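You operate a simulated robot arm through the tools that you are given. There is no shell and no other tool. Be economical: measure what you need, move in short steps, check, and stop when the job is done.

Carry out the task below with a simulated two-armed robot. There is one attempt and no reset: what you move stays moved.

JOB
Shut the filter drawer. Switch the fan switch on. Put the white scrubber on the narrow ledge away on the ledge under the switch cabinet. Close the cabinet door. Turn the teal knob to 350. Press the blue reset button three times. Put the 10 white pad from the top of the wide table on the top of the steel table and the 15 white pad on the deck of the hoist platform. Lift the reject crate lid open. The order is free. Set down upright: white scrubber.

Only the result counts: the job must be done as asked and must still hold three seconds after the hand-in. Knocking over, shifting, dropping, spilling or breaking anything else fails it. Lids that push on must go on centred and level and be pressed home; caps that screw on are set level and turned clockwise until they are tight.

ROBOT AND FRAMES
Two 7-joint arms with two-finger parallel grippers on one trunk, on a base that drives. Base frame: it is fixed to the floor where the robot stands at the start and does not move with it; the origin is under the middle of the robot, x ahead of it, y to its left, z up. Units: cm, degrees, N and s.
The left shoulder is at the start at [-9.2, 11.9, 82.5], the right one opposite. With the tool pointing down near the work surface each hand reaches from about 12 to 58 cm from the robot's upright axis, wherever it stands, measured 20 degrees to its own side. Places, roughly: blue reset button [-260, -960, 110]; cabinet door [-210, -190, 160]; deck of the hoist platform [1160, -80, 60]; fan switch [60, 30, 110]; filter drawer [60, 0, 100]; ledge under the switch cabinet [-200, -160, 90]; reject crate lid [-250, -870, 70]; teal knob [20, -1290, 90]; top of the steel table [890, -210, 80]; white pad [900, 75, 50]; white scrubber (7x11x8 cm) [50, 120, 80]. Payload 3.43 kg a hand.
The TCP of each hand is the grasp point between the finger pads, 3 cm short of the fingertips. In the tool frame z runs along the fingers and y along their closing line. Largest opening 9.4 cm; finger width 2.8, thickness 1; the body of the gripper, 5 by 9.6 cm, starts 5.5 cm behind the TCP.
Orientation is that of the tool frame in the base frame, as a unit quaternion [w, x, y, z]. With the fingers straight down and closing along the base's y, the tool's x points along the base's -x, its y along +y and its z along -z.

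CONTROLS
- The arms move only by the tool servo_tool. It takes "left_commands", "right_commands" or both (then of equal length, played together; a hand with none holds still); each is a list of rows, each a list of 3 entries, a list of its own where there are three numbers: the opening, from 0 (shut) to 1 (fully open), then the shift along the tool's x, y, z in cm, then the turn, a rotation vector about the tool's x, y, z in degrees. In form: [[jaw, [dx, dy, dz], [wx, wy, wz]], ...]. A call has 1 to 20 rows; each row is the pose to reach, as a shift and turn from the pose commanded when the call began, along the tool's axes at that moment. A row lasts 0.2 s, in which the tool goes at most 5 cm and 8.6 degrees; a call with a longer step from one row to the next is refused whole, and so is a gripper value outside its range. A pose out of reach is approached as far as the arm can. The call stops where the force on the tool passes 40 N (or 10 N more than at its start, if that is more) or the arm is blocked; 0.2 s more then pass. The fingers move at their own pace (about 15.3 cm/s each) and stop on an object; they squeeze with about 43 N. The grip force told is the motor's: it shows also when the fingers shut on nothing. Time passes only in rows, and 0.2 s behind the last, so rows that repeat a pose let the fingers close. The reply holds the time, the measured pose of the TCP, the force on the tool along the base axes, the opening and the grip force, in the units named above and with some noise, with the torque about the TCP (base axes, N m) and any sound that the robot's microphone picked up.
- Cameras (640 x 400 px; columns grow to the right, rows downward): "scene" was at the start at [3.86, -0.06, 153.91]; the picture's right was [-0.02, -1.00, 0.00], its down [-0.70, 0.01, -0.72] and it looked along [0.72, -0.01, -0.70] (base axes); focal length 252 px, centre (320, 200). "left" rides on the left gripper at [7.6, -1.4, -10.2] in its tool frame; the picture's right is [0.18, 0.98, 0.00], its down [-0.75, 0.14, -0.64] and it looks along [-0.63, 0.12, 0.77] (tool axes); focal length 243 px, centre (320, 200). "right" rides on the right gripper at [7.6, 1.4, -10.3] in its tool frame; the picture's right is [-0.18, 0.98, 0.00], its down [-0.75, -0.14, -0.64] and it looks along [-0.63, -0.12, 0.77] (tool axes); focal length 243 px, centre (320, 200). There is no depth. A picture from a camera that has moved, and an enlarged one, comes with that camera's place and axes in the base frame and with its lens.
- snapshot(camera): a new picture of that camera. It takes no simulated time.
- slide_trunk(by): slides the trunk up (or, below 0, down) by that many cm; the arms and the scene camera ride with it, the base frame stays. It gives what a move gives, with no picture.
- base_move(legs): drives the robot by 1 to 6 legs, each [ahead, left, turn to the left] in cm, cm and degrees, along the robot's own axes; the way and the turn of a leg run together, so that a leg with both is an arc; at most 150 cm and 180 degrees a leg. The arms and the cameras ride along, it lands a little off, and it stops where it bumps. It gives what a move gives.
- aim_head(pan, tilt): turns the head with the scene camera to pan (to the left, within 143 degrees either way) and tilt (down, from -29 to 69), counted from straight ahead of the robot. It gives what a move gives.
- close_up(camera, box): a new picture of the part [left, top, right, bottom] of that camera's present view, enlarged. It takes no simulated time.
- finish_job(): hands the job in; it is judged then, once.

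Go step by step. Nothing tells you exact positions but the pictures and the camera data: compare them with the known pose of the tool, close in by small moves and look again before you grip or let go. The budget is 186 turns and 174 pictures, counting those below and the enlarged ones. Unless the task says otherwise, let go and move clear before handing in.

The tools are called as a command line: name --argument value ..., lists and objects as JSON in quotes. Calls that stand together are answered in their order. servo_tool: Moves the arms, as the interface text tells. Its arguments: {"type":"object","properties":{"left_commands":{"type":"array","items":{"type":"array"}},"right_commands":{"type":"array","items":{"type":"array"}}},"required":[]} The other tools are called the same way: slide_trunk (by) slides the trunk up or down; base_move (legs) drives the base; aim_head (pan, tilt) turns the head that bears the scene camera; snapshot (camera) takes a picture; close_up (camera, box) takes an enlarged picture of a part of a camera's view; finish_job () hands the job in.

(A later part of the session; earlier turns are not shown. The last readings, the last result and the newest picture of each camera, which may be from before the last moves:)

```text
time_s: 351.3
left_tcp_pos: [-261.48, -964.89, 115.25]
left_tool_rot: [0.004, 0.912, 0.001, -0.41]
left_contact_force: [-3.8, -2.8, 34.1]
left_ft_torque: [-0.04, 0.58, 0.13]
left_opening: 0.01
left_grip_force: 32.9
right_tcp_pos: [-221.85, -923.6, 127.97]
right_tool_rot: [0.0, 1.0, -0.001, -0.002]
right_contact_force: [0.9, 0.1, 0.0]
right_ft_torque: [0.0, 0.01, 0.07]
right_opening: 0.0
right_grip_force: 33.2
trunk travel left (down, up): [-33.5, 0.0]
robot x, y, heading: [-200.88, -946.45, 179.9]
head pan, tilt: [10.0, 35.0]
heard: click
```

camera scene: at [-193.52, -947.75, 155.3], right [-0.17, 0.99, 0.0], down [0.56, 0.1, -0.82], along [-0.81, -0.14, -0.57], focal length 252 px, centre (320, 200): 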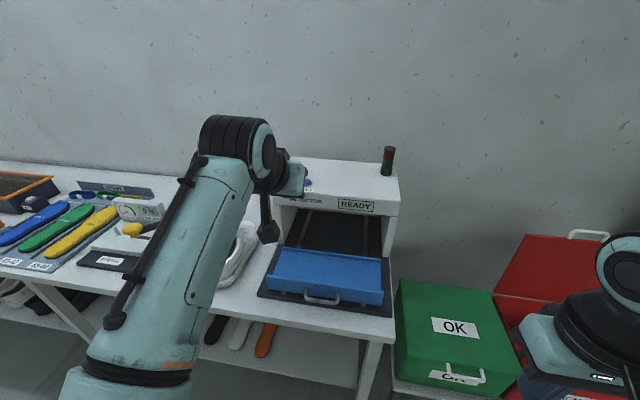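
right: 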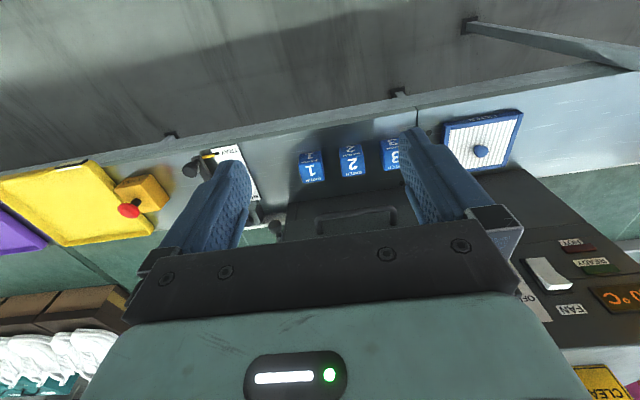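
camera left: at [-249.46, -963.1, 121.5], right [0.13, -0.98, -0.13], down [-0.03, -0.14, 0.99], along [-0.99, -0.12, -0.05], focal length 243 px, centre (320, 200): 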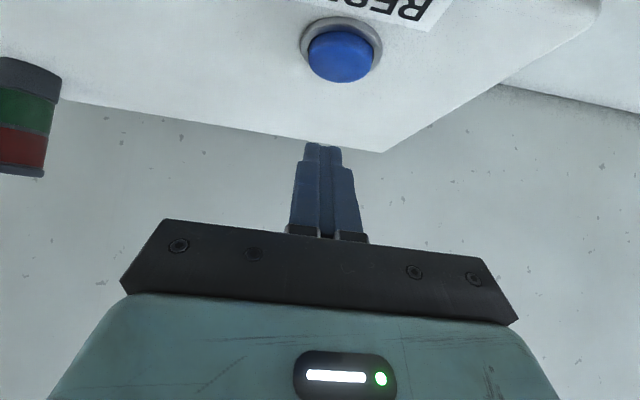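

Three clicks done. I lift off, back away, and turn to face south toward the teal knob.

servo_tool --left_commands '[[0, [-1.5, 0, -1.4], [0, 0, 0]], [0, [-4, 0, -4], [0, 0, 0]], [0, [-6.5, 0, -6.5], [0, 0, 0]]]'

base_move --legs '[[-65, 0, 0], [0, 0, 90]]'

slide_trunk --by -8.5

aim_head --pan 25 --tilt 15

snapshot --camera "scene"

```text
time_s: 352.1
left_tcp_pos: [-261.27, -964.64, 123.79]
left_tool_rot: [0.001, 0.916, -0.001, -0.402]
left_contact_force: [-0.4, 0.2, -0.2]
left_ft_torque: [0.0, 0.0, 0.01]
left_opening: 0.0
left_grip_force: 33.5
right_tcp_pos: [-222.05, -923.59, 127.95]
right_tool_rot: [0.001, 1.0, -0.001, -0.001]
right_contact_force: [-0.6, -0.6, 0.6]
right_ft_torque: [0.01, 0.01, -0.03]
right_opening: 0.01
right_grip_force: 33.3
trunk travel left (down, up): [-33.5, 0.0]
robot x, y, heading: [-201.09, -946.23, 179.8]
head pan, tilt: [10.0, 35.0]
```

```text
time_s: 359.5
left_tcp_pos: [-119.28, -1006.76, 123.75]
left_tool_rot: [0.282, 0.653, 0.642, -0.286]
left_contact_force: [-0.6, 1.1, 0.2]
left_ft_torque: [0.01, 0.0, -0.03]
left_opening: 0.01
left_grip_force: 33.5
right_tcp_pos: [-159.6, -966.89, 128.07]
right_tool_rot: [0.0, 0.715, 0.699, -0.001]
right_contact_force: [0.1, 0.2, 0.4]
right_ft_torque: [-0.01, -0.01, -0.03]
right_opening: 0.01
right_grip_force: 32.9
trunk travel left (down, up): [-33.5, 0.0]
robot x, y, heading: [-136.8, -946.26, -91.2]
head pan, tilt: [10.0, 35.0]
```

```text
time_s: 360.7
left_tcp_pos: [-119.21, -1003.96, 109.6]
left_tool_rot: [0.258, 0.664, 0.653, -0.26]
left_contact_force: [0.7, -0.2, 0.1]
left_ft_torque: [0.01, 0.01, 0.02]
left_opening: 0.01
left_grip_force: 32.9
right_tcp_pos: [-159.66, -966.94, 119.63]
right_tool_rot: [0.0, 0.715, 0.7, -0.001]
right_contact_force: [0.0, -0.5, 0.1]
right_ft_torque: [0.03, 0.0, 0.01]
right_opening: 0.01
right_grip_force: 32.9
trunk travel left (down, up): [-25.0, 8.5]
robot x, y, heading: [-136.4, -946.26, -91.3]
head pan, tilt: [10.0, 35.0]
```

```text
time_s: 361.5
left_tcp_pos: [-119.17, -1003.82, 109.56]
left_tool_rot: [0.257, 0.664, 0.653, -0.26]
left_contact_force: [-0.1, 0.2, 0.2]
left_ft_torque: [0.0, 0.02, -0.01]
left_opening: 0.03
left_grip_force: 32.8
right_tcp_pos: [-159.53, -966.95, 119.51]
right_tool_rot: [0.001, 0.715, 0.699, 0.0]
right_contact_force: [0.0, -0.4, -0.4]
right_ft_torque: [-0.02, 0.04, 0.01]
right_opening: 0.0
right_grip_force: 33.3
trunk travel left (down, up): [-25.0, 8.5]
robot x, y, heading: [-136.51, -946.22, -91.3]
head pan, tilt: [25.0, 15.0]
```

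```text
59 pictures are left
camera scene: at [-132.67, -950.48, 158.49], right [-0.91, -0.4, 0.0], down [-0.1, 0.24, -0.97], along [0.39, -0.88, -0.26], focal length 252 px, centre (320, 200)
```

scene: 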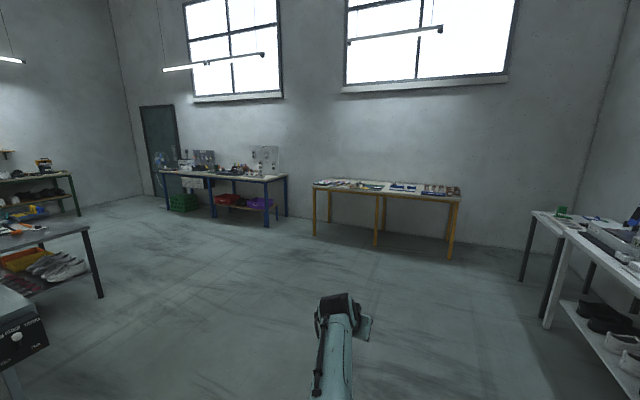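

The knob should be on the left end of the yellow-legged table. I drive there diagonally.

base_move --legs '[[0, 0, 1.3], [120, 70, 0], [110, 70, 0]]'

aim_head --pan 0 --tilt 30

snapshot --camera "scene"

```text
time_s: 375.0
left_tcp_pos: [21.77, -1235.59, 109.65]
left_tool_rot: [0.261, 0.657, 0.659, -0.256]
left_contact_force: [0.2, -0.5, 0.1]
left_ft_torque: [0.0, -0.02, -0.01]
left_opening: 0.0
left_grip_force: 33.2
right_tcp_pos: [-19.33, -1199.43, 119.43]
right_tool_rot: [0.0, 0.706, 0.708, -0.001]
right_contact_force: [0.9, 0.4, 0.1]
right_ft_torque: [0.03, 0.03, 0.0]
right_opening: 0.0
right_grip_force: 32.8
trunk travel left (down, up): [-25.0, 8.5]
robot x, y, heading: [3.47, -1178.45, -89.9]
head pan, tilt: [25.0, 15.0]
```

```text
time_s: 375.9
left_tcp_pos: [21.79, -1235.68, 109.62]
left_tool_rot: [0.261, 0.657, 0.66, -0.256]
left_contact_force: [-0.2, -0.3, 0.1]
left_ft_torque: [-0.02, 0.0, -0.02]
left_opening: 0.0
left_grip_force: 33.0
right_tcp_pos: [-19.41, -1199.35, 119.48]
right_tool_rot: [0.0, 0.706, 0.708, -0.001]
right_contact_force: [0.7, 0.9, 0.5]
right_ft_torque: [0.0, -0.01, -0.01]
right_opening: 0.03
right_grip_force: 32.8
trunk travel left (down, up): [-25.0, 8.5]
robot x, y, heading: [3.3, -1178.45, -90.0]
head pan, tilt: [0.0, 30.0]
```

```text
58 pictures are left
camera scene: at [3.22, -1183.01, 156.08], right [-1.0, 0.0, 0.0], down [0.0, 0.5, -0.87], along [0.0, -0.87, -0.5], focal length 252 px, centre (320, 200)
```

scene: 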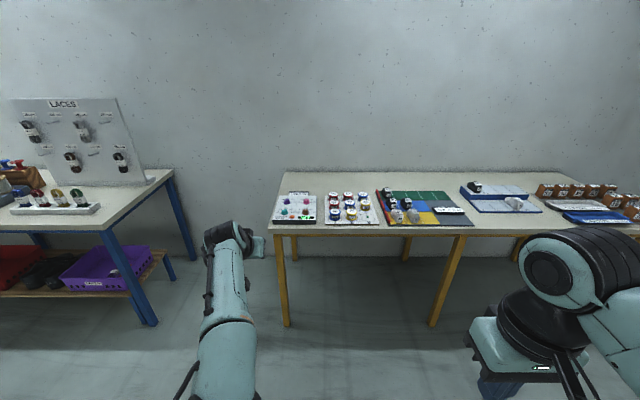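

close_up --camera "scene" --box '[260, 182, 388, 235]'

```text
5.00 times, centred on (324, 208) of scene
camera zoom: at [3.22, -1183.01, 156.08], right [-1.0, 0.0, 0.0], down [0.0, 0.5, -0.87], along [0.0, -0.87, -0.5], focal length 1262 px, centre (300, 158)
```

zoom: 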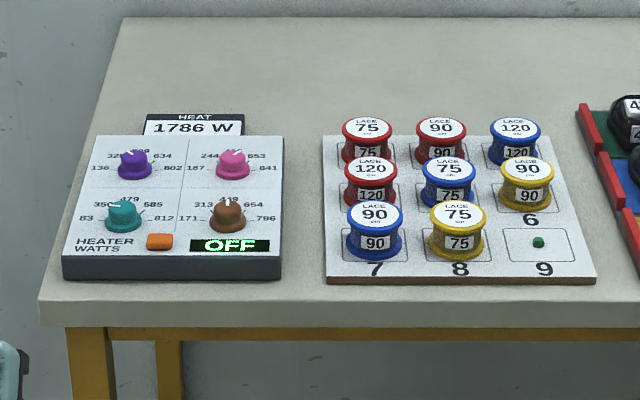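

The heater panel has a teal knob at (21,-1290) with a watt display. I set the left hand vertical and drive closer.

servo_tool --left_commands '[[0, [0.8, 0, -3.5], [0, 8, 0]], [0, [1.6, 0, -7], [0, 16, 0]], [0, [2.4, 0, -10.5], [0, 24, 0]], [0, [3.2, 0, -14], [0, 32, 0]], [0, [4.1, 0, -17.5], [0, 40, 0]], [0, [4.1, 0, -17.5], [0, 43, 0]]]'

base_move --legs '[[64, 0, 0]]'

aim_head --pan 10 --tilt 50

snapshot --camera "left"

snapshot --camera "scene"

```text
time_s: 377.3
left_tcp_pos: [20.86, -1216.9, 117.76]
left_tool_rot: [0.008, 0.705, 0.709, -0.005]
left_contact_force: [0.5, 0.0, -0.1]
left_ft_torque: [0.02, 0.0, -0.02]
left_opening: 0.0
left_grip_force: 33.0
left hand out of reach, approached as far as the arm can: row 2, 3, 4, 5, 6
right_tcp_pos: [-19.35, -1199.29, 119.53]
right_tool_rot: [0.001, 0.706, 0.708, 0.0]
right_contact_force: [0.4, 0.1, -0.8]
right_ft_torque: [-0.02, -0.01, 0.01]
right_opening: 0.0
right_grip_force: 32.8
trunk travel left (down, up): [-25.0, 8.5]
robot x, y, heading: [3.04, -1178.41, -90.0]
head pan, tilt: [0.0, 30.0]
```

```text
time_s: 380.9
left_tcp_pos: [21.59, -1280.37, 117.84]
left_tool_rot: [0.008, 0.702, 0.712, -0.005]
left_contact_force: [-0.3, 0.1, 0.2]
left_ft_torque: [0.02, -0.02, -0.06]
left_opening: 0.0
left_grip_force: 32.8
right_tcp_pos: [-18.82, -1263.21, 119.43]
right_tool_rot: [0.001, 0.703, 0.711, -0.001]
right_contact_force: [0.5, -0.1, -0.5]
right_ft_torque: [0.02, 0.02, 0.0]
right_opening: 0.0
right_grip_force: 32.9
trunk travel left (down, up): [-25.0, 8.5]
robot x, y, heading: [3.73, -1242.09, -89.2]
head pan, tilt: [0.0, 30.0]
```

```text
time_s: 381.7
left_tcp_pos: [21.57, -1280.37, 117.86]
left_tool_rot: [0.007, 0.702, 0.712, -0.005]
left_contact_force: [-0.7, -0.1, 1.0]
left_ft_torque: [0.01, 0.01, -0.04]
left_opening: 0.0
left_grip_force: 32.8
right_tcp_pos: [-18.84, -1263.09, 119.56]
right_tool_rot: [0.0, 0.704, 0.71, -0.001]
right_contact_force: [-0.2, 0.1, 0.8]
right_ft_torque: [0.01, 0.03, -0.01]
right_opening: 0.01
right_grip_force: 32.7
trunk travel left (down, up): [-25.0, 8.5]
robot x, y, heading: [3.4, -1241.61, -89.2]
head pan, tilt: [10.0, 50.0]
```

```text
56 pictures are left
camera left: at [20.07, -1272.73, 127.88], right [0.98, 0.2, 0.0], down [0.15, -0.74, 0.66], along [0.13, -0.64, -0.75], focal length 243 px, centre (320, 200)
```

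left: 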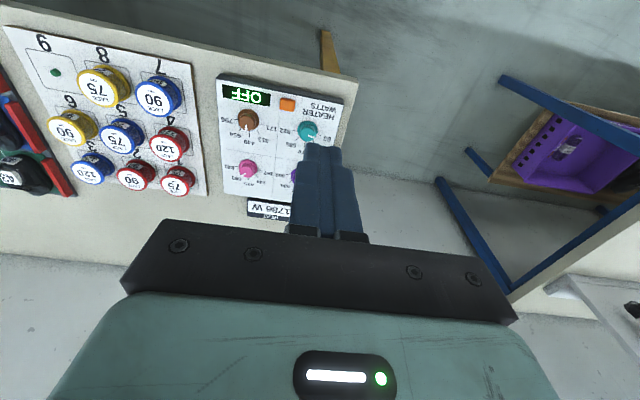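

```text
55 pictures are left
camera scene: at [4.94, -1245.07, 153.13], right [-0.98, -0.18, 0.0], down [-0.14, 0.75, -0.64], along [0.12, -0.63, -0.77], focal length 252 px, centre (320, 200)
```

scene: 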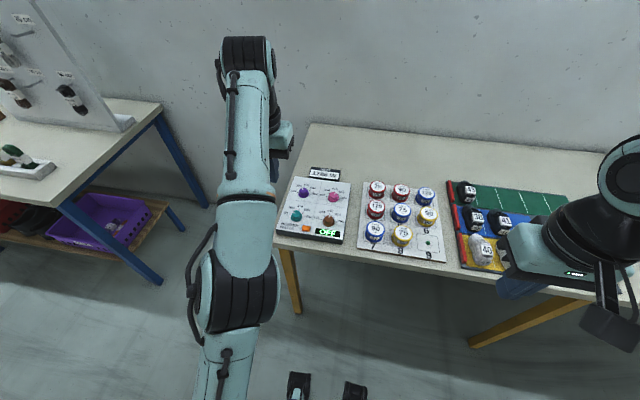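

close_up --camera "scene" --box '[272, 160, 368, 245]'

close_up --camera "left" --box '[210, 70, 360, 164]'

```text
4.71 times, centred on (320, 202) of scene
camera zoom: at [4.94, -1245.07, 153.13], right [-0.98, -0.18, 0.0], down [-0.14, 0.75, -0.64], along [0.12, -0.63, -0.77], focal length 1188 px, centre (320, 188)
```

zoom: 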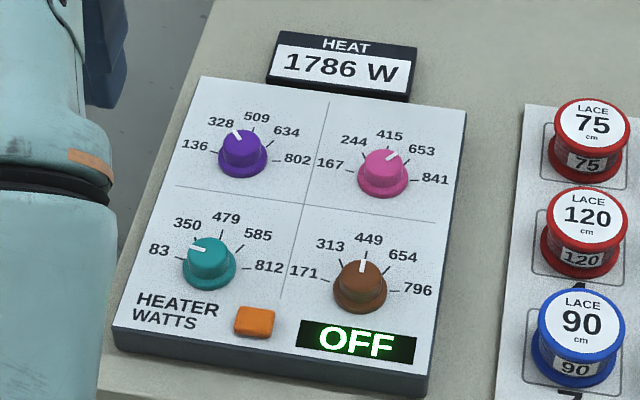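

```text
4.26 times, centred on (285, 117) of left
camera zoom: at [20.07, -1272.73, 127.88], right [0.98, 0.2, 0.0], down [0.15, -0.74, 0.66], along [0.13, -0.64, -0.75], focal length 1032 px, centre (469, 553)
```

zoom: 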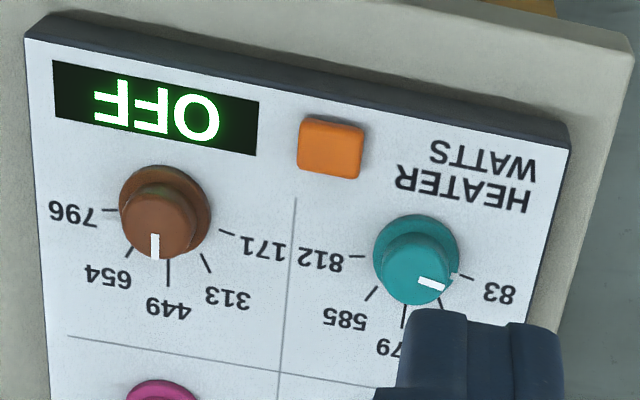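

The teal pointer is near 83 and must be turned clockwise to the 350 tick. The knob is at (21.7,-1291.8), top z≈87.3. I move above it with the jaws part-open.

servo_tool --left_commands '[[0.65, [-3.5, 0.1, 3], [0, 0, 0]], [0.65, [-7, 0.1, 6], [0, 0, 0]], [0.65, [-10, 0.1, 9.5], [0, 0, 0]], [0.65, [-11.4, 0.1, 13.5], [0, 0, 0]], [0.65, [-11.4, 0.1, 18], [0, 0, 0]], [0.65, [-11.4, 0.1, 21.5], [0, 0, 0]]]'

snapshot --camera "left"

close_up --camera "scene" --box '[260, 150, 380, 245]'

```text
time_s: 383.1
left_tcp_pos: [16.71, -1287.1, 97.07]
left_tool_rot: [0.007, 0.703, 0.712, -0.005]
left_contact_force: [0.8, -0.3, -1.0]
left_ft_torque: [0.05, -0.02, 0.0]
left_opening: 6.13
left_grip_force: 0.1
left hand out of reach, approached as far as the arm can: row 1, 2, 3, 4, 5, 6
right_tcp_pos: [-18.96, -1263.38, 119.54]
right_tool_rot: [0.0, 0.705, 0.71, 0.0]
right_contact_force: [-0.9, -0.6, 0.4]
right_ft_torque: [0.01, 0.0, 0.06]
right_opening: 0.0
right_grip_force: 33.1
trunk travel left (down, up): [-25.0, 8.5]
robot x, y, heading: [3.69, -1242.01, -89.4]
head pan, tilt: [10.0, 50.0]
```

```text
52 pictures are left
camera left: at [15.32, -1279.37, 107.2], right [0.98, 0.2, 0.0], down [0.15, -0.74, 0.66], along [0.13, -0.64, -0.75], focal length 243 px, centre (320, 200)
```

left: 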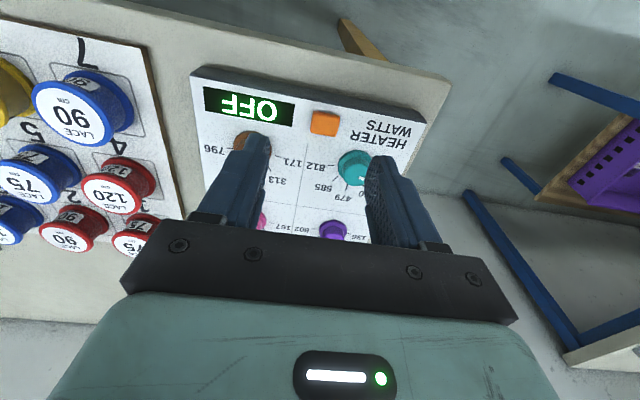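

```text
4.21 times, centred on (320, 198) of scene
camera zoom: at [4.7, -1245.3, 153.11], right [-0.98, -0.18, 0.0], down [-0.14, 0.75, -0.64], along [0.12, -0.63, -0.77], focal length 1063 px, centre (320, 210)
```

zoom: 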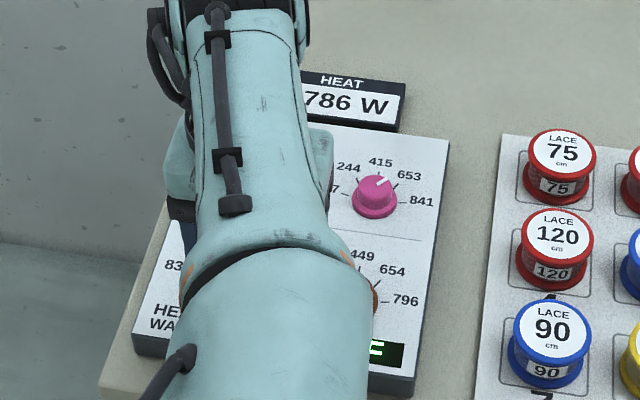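

The arm stopped short by about 5 cm each way. I shift the base by that amount and look.

base_move --legs '[[4.8, 4.9, 0]]'

snapshot --camera "left"

```text
time_s: 384.2
left_tcp_pos: [21.81, -1291.48, 97.21]
left_tool_rot: [0.007, 0.703, 0.711, -0.008]
left_contact_force: [-0.2, -0.5, -0.6]
left_ft_torque: [0.01, -0.01, 0.02]
left_opening: 6.12
left_grip_force: 0.0
right_tcp_pos: [-14.09, -1267.99, 119.55]
right_tool_rot: [0.0, 0.704, 0.71, 0.0]
right_contact_force: [-0.6, 0.7, 0.7]
right_ft_torque: [0.03, 0.02, 0.03]
right_opening: 0.02
right_grip_force: 34.1
trunk travel left (down, up): [-25.0, 8.5]
robot x, y, heading: [8.11, -1246.5, -89.4]
head pan, tilt: [10.0, 50.0]
```

```text
50 pictures are left
camera left: at [20.36, -1283.92, 107.2], right [0.98, 0.2, 0.0], down [0.15, -0.74, 0.66], along [0.12, -0.64, -0.76], focal length 243 px, centre (320, 200)
```

left: 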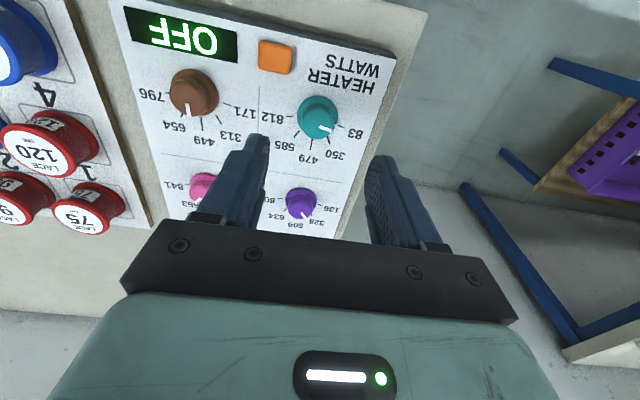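

The hand is centred over the knob. I descend.

servo_tool --left_commands '[[0.65, [-0.4, 0, 4], [0, 0, 0]], [0.65, [-0.4, 0, 7], [0, 0, 0]], [0.65, [-0.4, 0, 8.7], [0, 0, 0]]]'

snapshot --camera "left"

```text
time_s: 385.0
left_tcp_pos: [21.77, -1292.05, 88.32]
left_tool_rot: [0.007, 0.704, 0.711, -0.007]
left_contact_force: [-0.1, -0.3, -0.1]
left_ft_torque: [0.0, -0.01, 0.01]
left_opening: 6.11
left_grip_force: 0.1
right_tcp_pos: [-14.09, -1267.86, 119.6]
right_tool_rot: [0.001, 0.703, 0.711, -0.001]
right_contact_force: [0.6, 0.5, 0.6]
right_ft_torque: [0.01, 0.02, 0.0]
right_opening: 0.0
right_grip_force: 33.1
trunk travel left (down, up): [-25.0, 8.5]
robot x, y, heading: [8.33, -1246.36, -89.5]
head pan, tilt: [10.0, 50.0]
```

```text
49 pictures are left
camera left: at [20.41, -1284.38, 98.4], right [0.98, 0.19, 0.0], down [0.15, -0.74, 0.66], along [0.12, -0.64, -0.75], focal length 243 px, centre (320, 200)
```

left: 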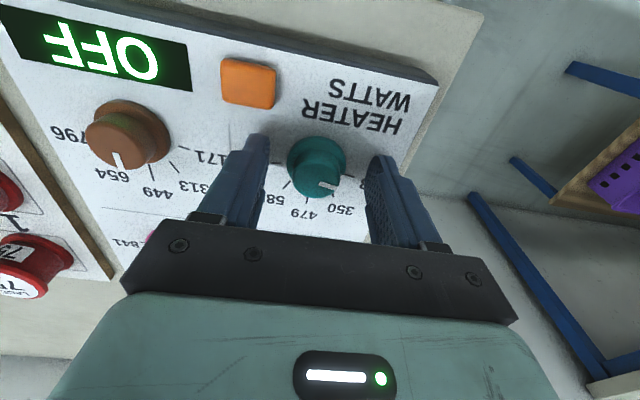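

The knob is between the tips. I close and turn clockwise 28°.

servo_tool --left_commands '[[0, [0, 0, 0], [0, 0, 0]], [0, [0, 0, 0], [0, 0, 0]], [0, [0, 0, 0], [0, 0, 0]], [0, [0, 0, 0], [0, 0, 7]], [0, [0, 0, 0], [0, 0, 14]], [0, [0, 0, 0], [0, 0, 21]], [0, [0, 0, 0], [0, 0, 28]], [0, [0, 0, 0], [0, 0, 28]]]'

close_up --camera "left" --box '[240, 110, 400, 210]'

close_up --camera "scene" --box '[220, 130, 380, 230]'

```text
time_s: 386.8
left_tcp_pos: [21.86, -1292.14, 88.34]
left_tool_rot: [0.008, 0.854, 0.52, -0.005]
left_contact_force: [3.3, 0.8, -9.5]
left_ft_torque: [-0.92, 0.36, -0.03]
left_opening: 3.71
left_grip_force: 44.6
right_tcp_pos: [-13.92, -1267.97, 119.54]
right_tool_rot: [0.001, 0.703, 0.711, -0.001]
right_contact_force: [0.2, -0.8, 0.5]
right_ft_torque: [0.0, -0.02, 0.03]
right_opening: 0.0
right_grip_force: 33.2
trunk travel left (down, up): [-25.0, 8.5]
robot x, y, heading: [8.48, -1246.61, -89.2]
head pan, tilt: [10.0, 50.0]
```

```text
4.00 times, centred on (320, 160) of left
camera zoom: at [24.24, -1284.63, 98.43], right [0.96, -0.29, 0.01], down [-0.22, -0.72, 0.65], along [-0.18, -0.63, -0.76], focal length 970 px, centre (320, 360)
```

zoom: 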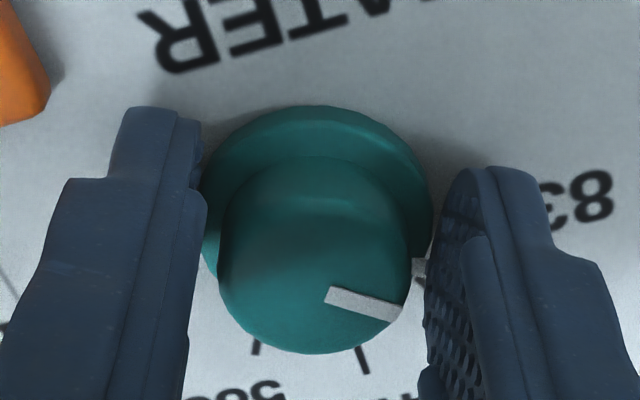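

```text
4.00 times, centred on (300, 180) of scene
camera zoom: at [9.88, -1249.85, 153.11], right [-0.98, -0.18, 0.0], down [-0.14, 0.75, -0.64], along [0.12, -0.63, -0.77], focal length 1010 px, centre (400, 280)
```

zoom: 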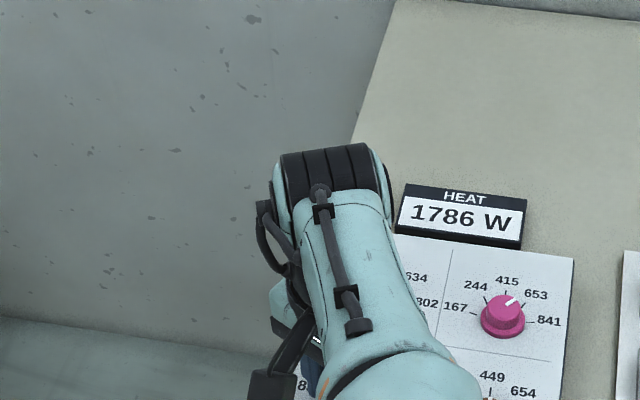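

The pointer has moved from about 75° to 52° left of up; the 350 tick is about 34°. I turn another 17°.

servo_tool --left_commands '[[0, [0, 0, 0], [0, 0, 6]], [0, [0, 0, 0], [0, 0, 12]], [0, [0, 0, 0], [0, 0, 17]], [0, [0, 0, 0], [0, 0, 17]]]'

close_up --camera "left" --box '[240, 110, 400, 210]'

```text
time_s: 387.8
left_tcp_pos: [22.15, -1292.18, 88.41]
left_tool_rot: [0.009, 0.921, 0.388, -0.002]
left_contact_force: [14.0, -5.2, -9.7]
left_ft_torque: [-0.83, 0.21, 0.07]
left_opening: 3.7
left_grip_force: 45.1
right_tcp_pos: [-13.72, -1268.07, 119.55]
right_tool_rot: [0.001, 0.704, 0.711, -0.001]
right_contact_force: [-0.7, 0.0, 0.4]
right_ft_torque: [-0.04, 0.03, -0.01]
right_opening: 0.0
right_grip_force: 32.9
trunk travel left (down, up): [-25.0, 8.5]
robot x, y, heading: [8.18, -1246.63, -89.4]
head pan, tilt: [10.0, 50.0]
```

```text
4.00 times, centred on (320, 160) of left
camera zoom: at [26.42, -1285.68, 98.46], right [0.83, -0.55, 0.01], down [-0.43, -0.63, 0.65], along [-0.36, -0.55, -0.76], focal length 970 px, centre (320, 360)
```

zoom: 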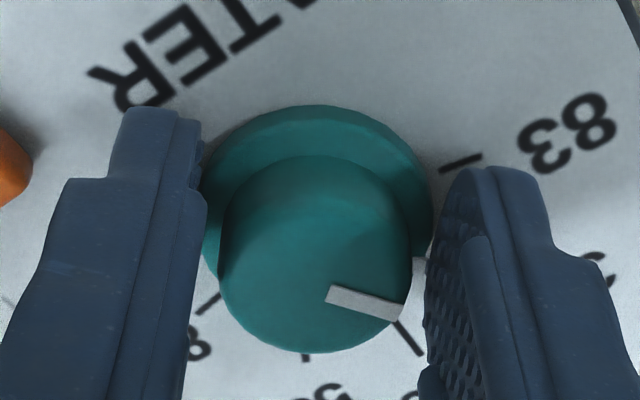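

Tick spacing is 45°, so 350 lies 45° left of up, and the pointer is at about 37° (slight overshoot). I turn back 8° and release to check.

servo_tool --left_commands '[[0, [0, 0, 0], [0, 0, -5]], [0, [0, 0, 0], [0, 0, -8]], [0, [0, 0, 0], [0, 0, -8]], [0.65, [0, 0, 0], [0, 0, -8]], [0.65, [0, 0, 0], [0, 0, -8]], [0.65, [0, 0, -4], [0, 0, -8]], [0.65, [0, 0, -8], [0, 0, -8]]]'

close_up --camera "left" --box '[240, 60, 400, 160]'

```text
time_s: 389.4
left_tcp_pos: [21.6, -1292.07, 96.36]
left_tool_rot: [0.007, 0.892, 0.452, -0.005]
left_contact_force: [-0.3, -0.6, -0.7]
left_ft_torque: [0.03, 0.0, -0.02]
left_opening: 6.14
left_grip_force: 0.0
right_tcp_pos: [-13.98, -1267.84, 119.53]
right_tool_rot: [0.001, 0.703, 0.711, -0.001]
right_contact_force: [-0.9, -0.4, -0.1]
right_ft_torque: [0.03, 0.02, -0.03]
right_opening: 0.0
right_grip_force: 32.8
trunk travel left (down, up): [-25.0, 8.5]
robot x, y, heading: [8.59, -1246.63, -89.3]
head pan, tilt: [10.0, 50.0]
```

```text
4.00 times, centred on (320, 110) of left
camera zoom: at [25.13, -1285.05, 106.55], right [0.9, -0.43, 0.01], down [-0.33, -0.68, 0.65], along [-0.28, -0.59, -0.76], focal length 970 px, centre (320, 560)
```

zoom: 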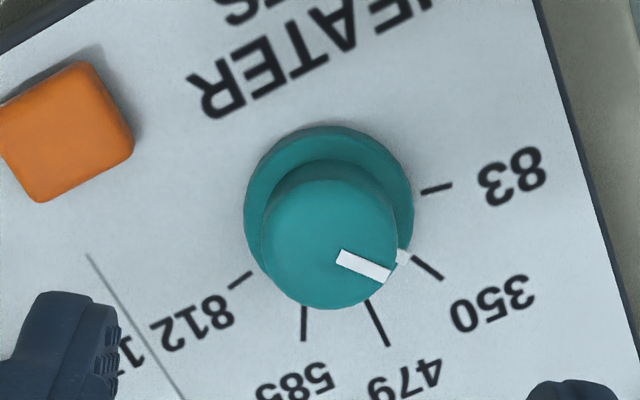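

The pointer now lines up with the 350 tick. I raise the hand, back off and verify from the head camera.

servo_tool --left_commands '[[0, [0, 0, -4], [0, 0, 0]], [0, [0, 0, -8], [0, 0, -7]], [0, [0, 0, -12], [0, 0, -14]], [0, [1, 0, -16], [0, 0, -21]], [0, [2, 0, -20], [0, 0, -28]], [0, [3, 0, -22], [0, 0, -36]]]'

base_move --legs '[[-30, 0, 0]]'

aim_head --pan 10 --tilt 40

snapshot --camera "scene"

```text
time_s: 390.8
left_tcp_pos: [23.27, -1286.09, 116.86]
left_tool_rot: [0.007, 0.708, 0.706, -0.007]
left_contact_force: [0.4, 0.0, -0.5]
left_ft_torque: [0.02, 0.0, -0.01]
left_opening: 0.0
left_grip_force: 32.6
left hand out of reach, approached as far as the arm can: row 2, 3, 4, 5, 6
right_tcp_pos: [-13.97, -1267.9, 119.58]
right_tool_rot: [0.001, 0.703, 0.711, -0.001]
right_contact_force: [0.4, -0.6, 0.5]
right_ft_torque: [0.02, 0.02, 0.04]
right_opening: 0.02
right_grip_force: 32.9
trunk travel left (down, up): [-25.0, 8.5]
robot x, y, heading: [8.59, -1246.79, -89.6]
head pan, tilt: [10.0, 50.0]
```

```text
time_s: 392.9
left_tcp_pos: [22.88, -1255.91, 116.87]
left_tool_rot: [0.008, 0.708, 0.706, -0.006]
left_contact_force: [0.7, 0.1, -0.1]
left_ft_torque: [0.0, 0.02, 0.0]
left_opening: 0.01
left_grip_force: 33.4
right_tcp_pos: [-14.19, -1237.66, 119.52]
right_tool_rot: [0.0, 0.702, 0.712, -0.001]
right_contact_force: [0.0, 0.9, 0.8]
right_ft_torque: [0.0, 0.02, -0.02]
right_opening: 0.0
right_grip_force: 33.1
trunk travel left (down, up): [-25.0, 8.5]
robot x, y, heading: [8.12, -1216.75, -89.0]
head pan, tilt: [10.0, 50.0]
```

```text
time_s: 393.6
left_tcp_pos: [22.99, -1256.02, 116.73]
left_tool_rot: [0.007, 0.707, 0.707, -0.008]
left_contact_force: [0.0, 0.0, -0.8]
left_ft_torque: [-0.01, -0.02, 0.0]
left_opening: 0.0
left_grip_force: 32.6
right_tcp_pos: [-14.32, -1237.83, 119.55]
right_tool_rot: [0.001, 0.702, 0.712, 0.0]
right_contact_force: [-0.1, 0.1, -0.1]
right_ft_torque: [0.0, -0.05, 0.02]
right_opening: 0.0
right_grip_force: 32.9
trunk travel left (down, up): [-25.0, 8.5]
robot x, y, heading: [8.03, -1216.49, -88.9]
head pan, tilt: [10.0, 40.0]
```

```text
44 pictures are left
camera scene: at [9.58, -1220.33, 154.53], right [-0.98, -0.19, 0.0], down [-0.12, 0.63, -0.77], along [0.14, -0.75, -0.64], focal length 252 px, centre (320, 200)
```

scene: 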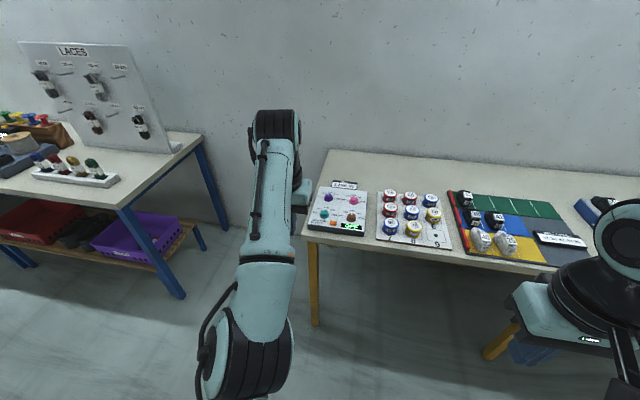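

close_up --camera "scene" --box '[300, 175, 380, 240]'

```text
6.15 times, centred on (340, 208) of scene
camera zoom: at [9.58, -1220.33, 154.53], right [-0.98, -0.19, 0.0], down [-0.12, 0.63, -0.77], along [0.14, -0.75, -0.64], focal length 1553 px, centre (197, 154)
```

zoom: 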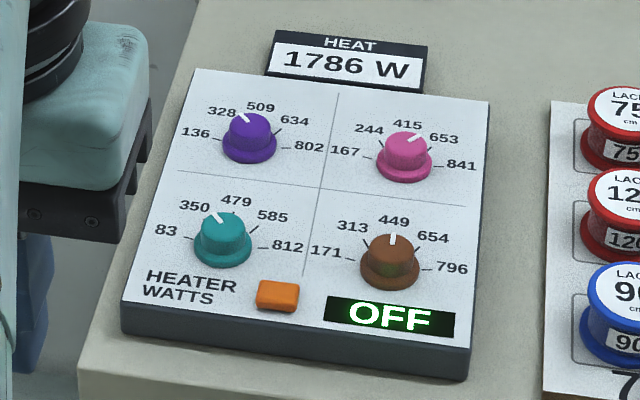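

The knob sits at 350. Now I turn east to look for a way to the far tables at x≈900.

base_move --legs '[[-60, 0, 0], [0, 0, 110]]'

aim_head --pan -15 --tilt 8

snapshot --camera "scene"

aim_head --pan 55 --tilt 8

snapshot --camera "scene"

```text
time_s: 401.5
left_tcp_pos: [39.93, -1129.75, 116.81]
left_tool_rot: [0.011, -0.163, 0.987, 0.002]
left_contact_force: [0.1, -0.2, 0.0]
left_ft_torque: [-0.02, 0.03, -0.01]
left_opening: 0.0
left_grip_force: 32.8
right_tcp_pos: [34.72, -1170.85, 119.52]
right_tool_rot: [0.001, -0.171, 0.985, 0.0]
right_contact_force: [0.7, 0.5, 0.0]
right_ft_torque: [0.0, 0.02, -0.04]
right_opening: 0.0
right_grip_force: 33.2
trunk travel left (down, up): [-25.0, 8.5]
robot x, y, heading: [7.36, -1156.75, 19.7]
head pan, tilt: [10.0, 40.0]
```

```text
time_s: 402.5
left_tcp_pos: [39.89, -1129.64, 116.7]
left_tool_rot: [0.01, -0.161, 0.987, 0.001]
left_contact_force: [0.0, 0.2, -1.2]
left_ft_torque: [0.04, -0.03, 0.0]
left_opening: 0.0
left_grip_force: 32.9
right_tcp_pos: [34.57, -1170.92, 119.68]
right_tool_rot: [0.001, -0.17, 0.985, -0.001]
right_contact_force: [0.1, 0.6, -0.2]
right_ft_torque: [-0.01, 0.01, -0.03]
right_opening: 0.0
right_grip_force: 33.3
trunk travel left (down, up): [-25.0, 8.5]
robot x, y, heading: [7.23, -1156.64, 19.3]
head pan, tilt: [-15.0, 8.0]
```

```text
42 pictures are left
camera scene: at [12.46, -1157.27, 159.62], right [0.08, -1.0, 0.0], down [-0.14, -0.01, -0.99], along [0.99, 0.08, -0.14], focal length 252 px, centre (320, 200)
```

scene: 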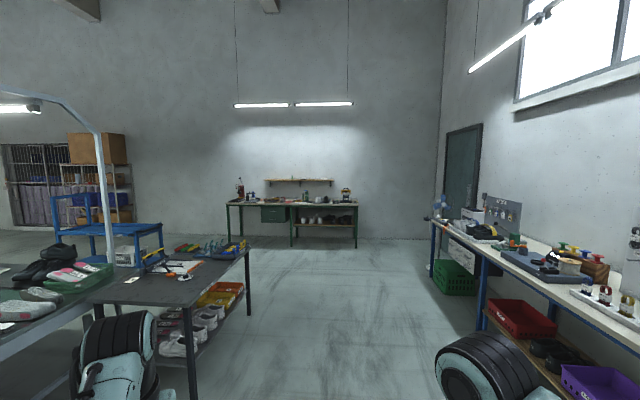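

```text
time_s: 403.9
left_tcp_pos: [39.89, -1129.72, 116.75]
left_tool_rot: [0.01, -0.162, 0.987, 0.002]
left_contact_force: [-0.4, -0.2, -0.5]
left_ft_torque: [0.02, 0.02, 0.01]
left_opening: 0.01
left_grip_force: 33.2
right_tcp_pos: [34.61, -1170.8, 119.55]
right_tool_rot: [0.001, -0.171, 0.985, -0.001]
right_contact_force: [-0.4, -0.1, -0.2]
right_ft_torque: [0.01, 0.0, 0.0]
right_opening: 0.02
right_grip_force: 33.1
trunk travel left (down, up): [-25.0, 8.5]
robot x, y, heading: [7.33, -1156.36, 19.8]
head pan, tilt: [55.0, 8.0]
```

```text
41 pictures are left
camera scene: at [5.69, -1149.1, 159.63], right [0.96, -0.27, 0.0], down [-0.04, -0.13, -0.99], along [0.26, 0.95, -0.14], focal length 252 px, centre (320, 200)
```

scene: 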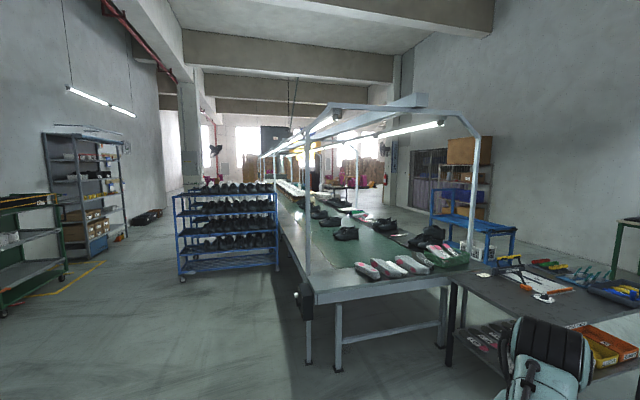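

The hall continues east of the conveyor line. I drive to about (307,-1150) and look north.

base_move --legs '[[0, 0, -19.6], [150, 0, 0], [150, 0, 0], [0, 0, 90]]'

aim_head --pan 0 --tilt 10

snapshot --camera "scene"

```text
time_s: 423.1
left_tcp_pos: [288.51, -1117.1, 116.76]
left_tool_rot: [-0.007, 0.71, -0.704, -0.007]
left_contact_force: [0.4, 0.7, 0.5]
left_ft_torque: [0.04, 0.0, 0.0]
left_opening: 0.0
left_grip_force: 32.7
right_tcp_pos: [325.84, -1135.2, 119.33]
right_tool_rot: [0.001, 0.716, -0.698, -0.001]
right_contact_force: [0.5, -0.2, 0.3]
right_ft_torque: [-0.02, 0.01, 0.03]
right_opening: 0.02
right_grip_force: 33.1
trunk travel left (down, up): [-25.0, 8.5]
robot x, y, heading: [303.31, -1156.64, 91.7]
head pan, tilt: [55.0, 8.0]
```

```text
time_s: 424.4
left_tcp_pos: [288.43, -1117.17, 116.71]
left_tool_rot: [-0.007, 0.71, -0.704, -0.007]
left_contact_force: [0.9, -1.2, -0.5]
left_ft_torque: [-0.01, 0.02, -0.01]
left_opening: 0.0
left_grip_force: 33.0
right_tcp_pos: [325.9, -1135.06, 119.44]
right_tool_rot: [-0.001, 0.716, -0.698, -0.001]
right_contact_force: [-0.8, 0.6, 0.4]
right_ft_torque: [0.03, 0.02, 0.01]
right_opening: 0.02
right_grip_force: 32.9
trunk travel left (down, up): [-25.0, 8.5]
robot x, y, heading: [303.78, -1156.55, 91.3]
head pan, tilt: [0.0, 10.0]
```

```text
40 pictures are left
camera scene: at [303.75, -1151.58, 159.31], right [1.0, 0.03, 0.0], down [0.0, -0.17, -0.98], along [-0.03, 0.98, -0.17], focal length 252 px, centre (320, 200)
```

scene: 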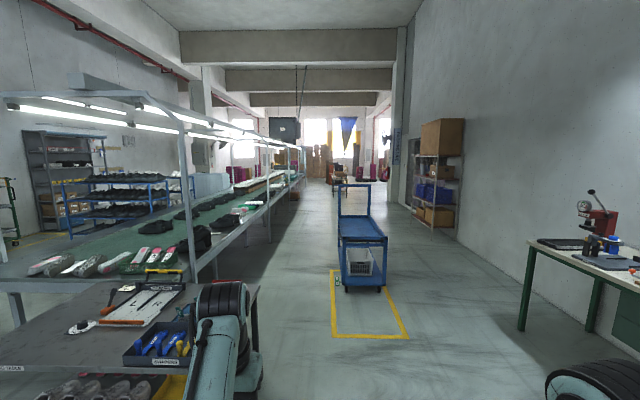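

A blue cart stands ahead; there's a lane on its left at x≈265. I drive through it.

base_move --legs '[[0, 0, -1.4], [145, 0, 0], [30, 38, 0], [150, 0, 0], [110, 0, 0]]'

snapshot --camera "scene"

```text
time_s: 433.9
left_tcp_pos: [271.07, -956.65, 116.85]
left_tool_rot: [-0.007, 0.711, -0.703, -0.007]
left_contact_force: [-0.3, 0.2, -0.8]
left_ft_torque: [-0.01, 0.01, -0.02]
left_opening: 0.01
left_grip_force: 33.2
right_tcp_pos: [308.59, -974.49, 119.58]
right_tool_rot: [0.0, 0.716, -0.698, 0.0]
right_contact_force: [-0.1, 0.6, -0.3]
right_ft_torque: [-0.01, 0.02, 0.0]
right_opening: 0.0
right_grip_force: 32.5
trunk travel left (down, up): [-25.0, 8.5]
robot x, y, heading: [287.06, -996.2, 91.5]
head pan, tilt: [0.0, 10.0]
stopped in leg 3: the robot was blocked; the commanded pose is now the measured one
```

```text
39 pictures are left
camera scene: at [286.49, -990.89, 159.3], right [1.0, 0.03, 0.0], down [0.0, -0.18, -0.98], along [-0.02, 0.98, -0.18], focal length 252 px, centre (320, 200)
```

scene: 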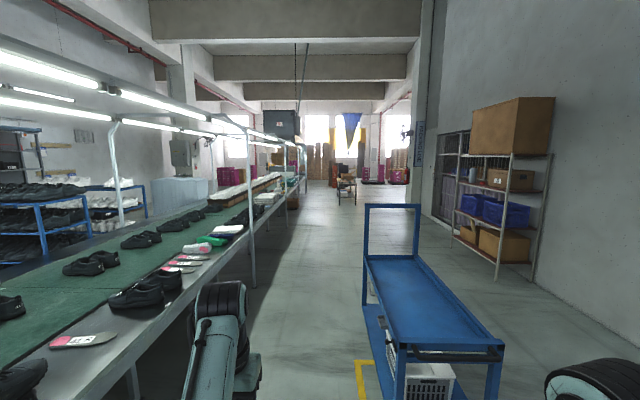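

Blocked on the left, probably by the bench end. I'll ease right, go ahead a bit more, then shift left.

base_move --legs '[[0, -5, -1.4], [48, 0, 0], [0, 30, 0]]'

aim_head --pan 0 --tilt 35

snapshot --camera "scene"

```text
time_s: 440.3
left_tcp_pos: [247.25, -907.5, 116.81]
left_tool_rot: [0.007, -0.701, 0.713, 0.007]
left_contact_force: [0.2, 0.2, -0.2]
left_ft_torque: [-0.02, -0.02, 0.01]
left_opening: 0.0
left_grip_force: 33.4
right_tcp_pos: [284.21, -926.18, 119.57]
right_tool_rot: [-0.001, 0.708, -0.706, -0.001]
right_contact_force: [0.7, 0.8, 0.0]
right_ft_torque: [-0.01, -0.04, 0.01]
right_opening: 0.0
right_grip_force: 33.0
trunk travel left (down, up): [-25.0, 8.5]
robot x, y, heading: [261.92, -947.11, 90.4]
head pan, tilt: [0.0, 10.0]
```

```text
time_s: 441.2
left_tcp_pos: [247.45, -907.25, 116.9]
left_tool_rot: [0.007, -0.702, 0.712, 0.007]
left_contact_force: [0.0, -0.2, -1.1]
left_ft_torque: [-0.02, 0.01, 0.04]
left_opening: 0.01
left_grip_force: 32.9
right_tcp_pos: [284.42, -926.19, 119.55]
right_tool_rot: [-0.001, 0.708, -0.707, 0.0]
right_contact_force: [0.2, -0.4, -0.1]
right_ft_torque: [-0.02, -0.01, 0.04]
right_opening: 0.0
right_grip_force: 32.5
trunk travel left (down, up): [-25.0, 8.5]
robot x, y, heading: [261.88, -947.07, 90.2]
head pan, tilt: [0.0, 35.0]
```

```text
38 pictures are left
camera scene: at [261.93, -942.6, 155.3], right [1.0, 0.0, 0.0], down [0.0, -0.57, -0.82], along [0.0, 0.82, -0.57], focal length 252 px, centre (320, 200)
```

scene: 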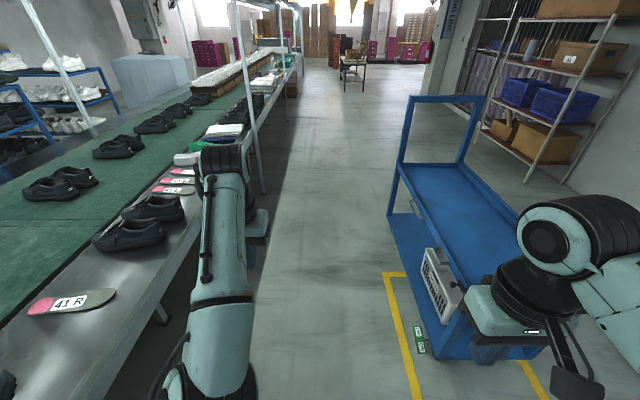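

The lane is tight: cart at x≥319, conveyor edge at x≈213. I'll shift 7 cm left, draw the right hand inward, and pass.

servo_tool --right_commands '[[0, [0, 3, -2], [0, 0, 0]], [0, [0, 6, -4], [0, 0, 0]], [0, [0, 9, -6], [0, 0, 0]], [0, [0, 12, -8], [0, 0, 0]]]'

base_move --legs '[[0, 6, 0], [120, 0, 0], [120, 0, 0]]'

aim_head --pan -35 --tilt 12

snapshot --camera "scene"

```text
time_s: 442.2
left_tcp_pos: [247.44, -906.88, 116.56]
left_tool_rot: [0.006, -0.702, 0.713, 0.007]
left_contact_force: [0.3, 0.9, -0.4]
left_ft_torque: [-0.07, 0.02, -0.03]
left_opening: 0.0
left_grip_force: 32.5
right_tcp_pos: [273.8, -924.31, 124.55]
right_tool_rot: [-0.007, 0.712, -0.702, -0.003]
right_contact_force: [0.8, 1.4, -0.6]
right_ft_torque: [-0.17, 0.08, 0.01]
right_opening: 0.0
right_grip_force: 33.1
right hand out of reach, approached as far as the arm can: row 3, 4
trunk travel left (down, up): [-25.0, 8.5]
robot x, y, heading: [262.0, -947.05, 90.0]
head pan, tilt: [0.0, 35.0]
```

```text
time_s: 454.9
left_tcp_pos: [234.07, -665.31, 116.8]
left_tool_rot: [-0.008, 0.716, -0.698, -0.007]
left_contact_force: [-0.1, -1.0, -0.1]
left_ft_torque: [0.0, 0.0, 0.02]
left_opening: 0.0
left_grip_force: 33.6
right_tcp_pos: [261.22, -681.69, 124.73]
right_tool_rot: [-0.01, 0.725, -0.689, -0.002]
right_contact_force: [-0.1, -0.4, 0.2]
right_ft_torque: [-0.01, 0.0, 0.01]
right_opening: 0.0
right_grip_force: 33.1
trunk travel left (down, up): [-25.0, 8.5]
robot x, y, heading: [250.07, -704.24, 92.4]
head pan, tilt: [0.0, 35.0]
```

```text
time_s: 455.9
left_tcp_pos: [234.21, -665.44, 116.75]
left_tool_rot: [-0.007, 0.717, -0.697, -0.008]
left_contact_force: [-0.3, 0.3, 1.0]
left_ft_torque: [0.0, -0.02, 0.0]
left_opening: 0.0
left_grip_force: 33.3
right_tcp_pos: [261.08, -681.73, 124.72]
right_tool_rot: [-0.011, 0.726, -0.688, -0.002]
right_contact_force: [-0.8, -0.8, -0.1]
right_ft_torque: [0.01, -0.03, 0.04]
right_opening: 0.0
right_grip_force: 33.0
trunk travel left (down, up): [-25.0, 8.5]
robot x, y, heading: [250.14, -704.14, 92.4]
head pan, tilt: [-35.0, 12.0]
```

```text
37 pictures are left
camera scene: at [255.42, -700.93, 158.98], right [0.84, -0.54, 0.0], down [-0.11, -0.18, -0.98], along [0.53, 0.82, -0.21], focal length 252 px, centre (320, 200)
```

scene: 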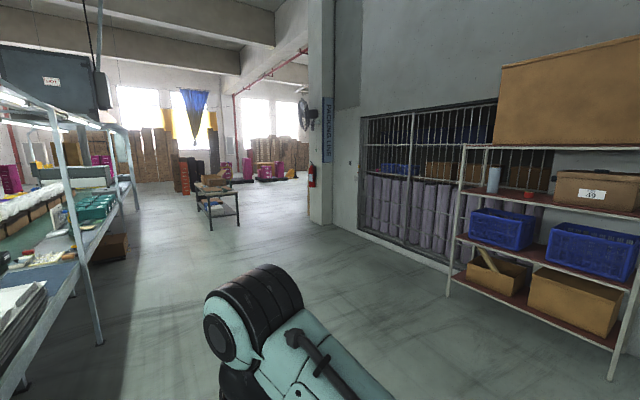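

I've passed the cart. The wall ends at a pillar near (541,-264). I drive diagonally toward (440,-330) and look east.

base_move --legs '[[0, 0, -2.4], [125, -63, 0], [125, -63, 0], [125, -63, 0], [110, -10, 0], [0, 0, -80]]'

aim_head --pan 0 --tilt 10

snapshot --camera "scene"

```text
time_s: 485.0
left_tcp_pos: [477.56, -195.58, 116.81]
left_tool_rot: [0.011, -0.096, 0.995, 0.0]
left_contact_force: [0.4, -0.6, 0.4]
left_ft_torque: [-0.01, -0.03, 0.03]
left_opening: 0.01
left_grip_force: 33.6
right_tcp_pos: [465.99, -225.17, 124.66]
right_tool_rot: [0.009, -0.109, 0.994, -0.005]
right_contact_force: [-0.3, -1.4, 0.7]
right_ft_torque: [-0.02, 0.02, 0.02]
right_opening: 0.0
right_grip_force: 33.1
trunk travel left (down, up): [-25.0, 8.5]
robot x, y, heading: [441.93, -218.18, 12.1]
head pan, tilt: [-35.0, 12.0]
```

```text
time_s: 486.0
left_tcp_pos: [477.51, -195.72, 116.75]
left_tool_rot: [0.01, -0.095, 0.995, 0.001]
left_contact_force: [-0.1, -0.7, 0.1]
left_ft_torque: [-0.02, 0.01, 0.0]
left_opening: 0.04
left_grip_force: 33.3
right_tcp_pos: [465.87, -225.27, 124.82]
right_tool_rot: [0.01, -0.108, 0.994, -0.005]
right_contact_force: [0.4, -0.1, 0.4]
right_ft_torque: [-0.02, -0.02, 0.03]
right_opening: 0.0
right_grip_force: 32.9
trunk travel left (down, up): [-25.0, 8.5]
robot x, y, heading: [441.49, -218.04, 11.5]
head pan, tilt: [0.0, 10.0]
```

```text
36 pictures are left
camera scene: at [446.51, -216.99, 159.31], right [0.2, -0.98, 0.0], down [-0.17, -0.04, -0.98], along [0.96, 0.2, -0.17], focal length 252 px, centre (320, 200)
```

scene: 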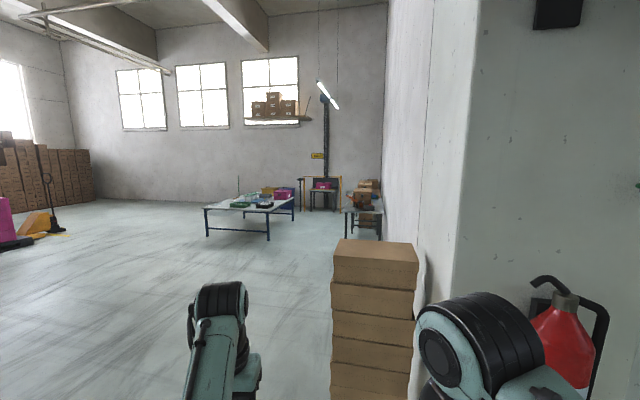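

I see the wide table around x 873–1020 and beyond it the hoist; the steel table is right of it. I'll swing left round the box stack toward the table.

base_move --legs '[[0, 0, -11.5], [50, 120, 0], [130, 65, 0], [130, 65, 0]]'

aim_head --pan 0 --tilt 25

snapshot --camera "scene"

```text
time_s: 511.1
left_tcp_pos: [800.17, 36.62, 116.76]
left_tool_rot: [0.011, 0.016, 1.0, 0.0]
left_contact_force: [-0.5, 0.0, 0.2]
left_ft_torque: [-0.03, -0.03, 0.0]
left_opening: 0.01
left_grip_force: 32.9
right_tcp_pos: [782.24, 10.51, 124.82]
right_tool_rot: [0.009, 0.003, 1.0, -0.006]
right_contact_force: [-0.3, -0.2, -0.3]
right_ft_torque: [-0.03, 0.0, -0.04]
right_opening: 0.0
right_grip_force: 33.0
trunk travel left (down, up): [-25.0, 8.5]
robot x, y, heading: [760.26, 22.56, -1.1]
head pan, tilt: [0.0, 10.0]
```

```text
time_s: 511.9
left_tcp_pos: [800.05, 36.64, 116.85]
left_tool_rot: [0.011, 0.016, 1.0, 0.0]
left_contact_force: [1.0, -0.8, -0.7]
left_ft_torque: [0.0, 0.03, 0.01]
left_opening: 0.0
left_grip_force: 32.9
right_tcp_pos: [782.2, 10.48, 124.8]
right_tool_rot: [0.009, 0.003, 1.0, -0.007]
right_contact_force: [0.8, -0.1, 0.3]
right_ft_torque: [-0.03, -0.01, 0.01]
right_opening: 0.0
right_grip_force: 33.0
trunk travel left (down, up): [-25.0, 8.5]
robot x, y, heading: [759.99, 22.8, -1.1]
head pan, tilt: [0.0, 25.0]
```

```text
35 pictures are left
camera scene: at [765.04, 22.69, 156.88], right [-0.02, -1.0, 0.0], down [-0.42, 0.01, -0.91], along [0.91, -0.02, -0.42], focal length 252 px, centre (320, 200)
```

scene: 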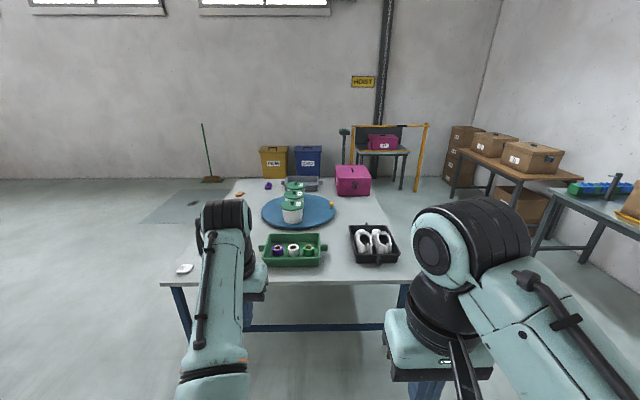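

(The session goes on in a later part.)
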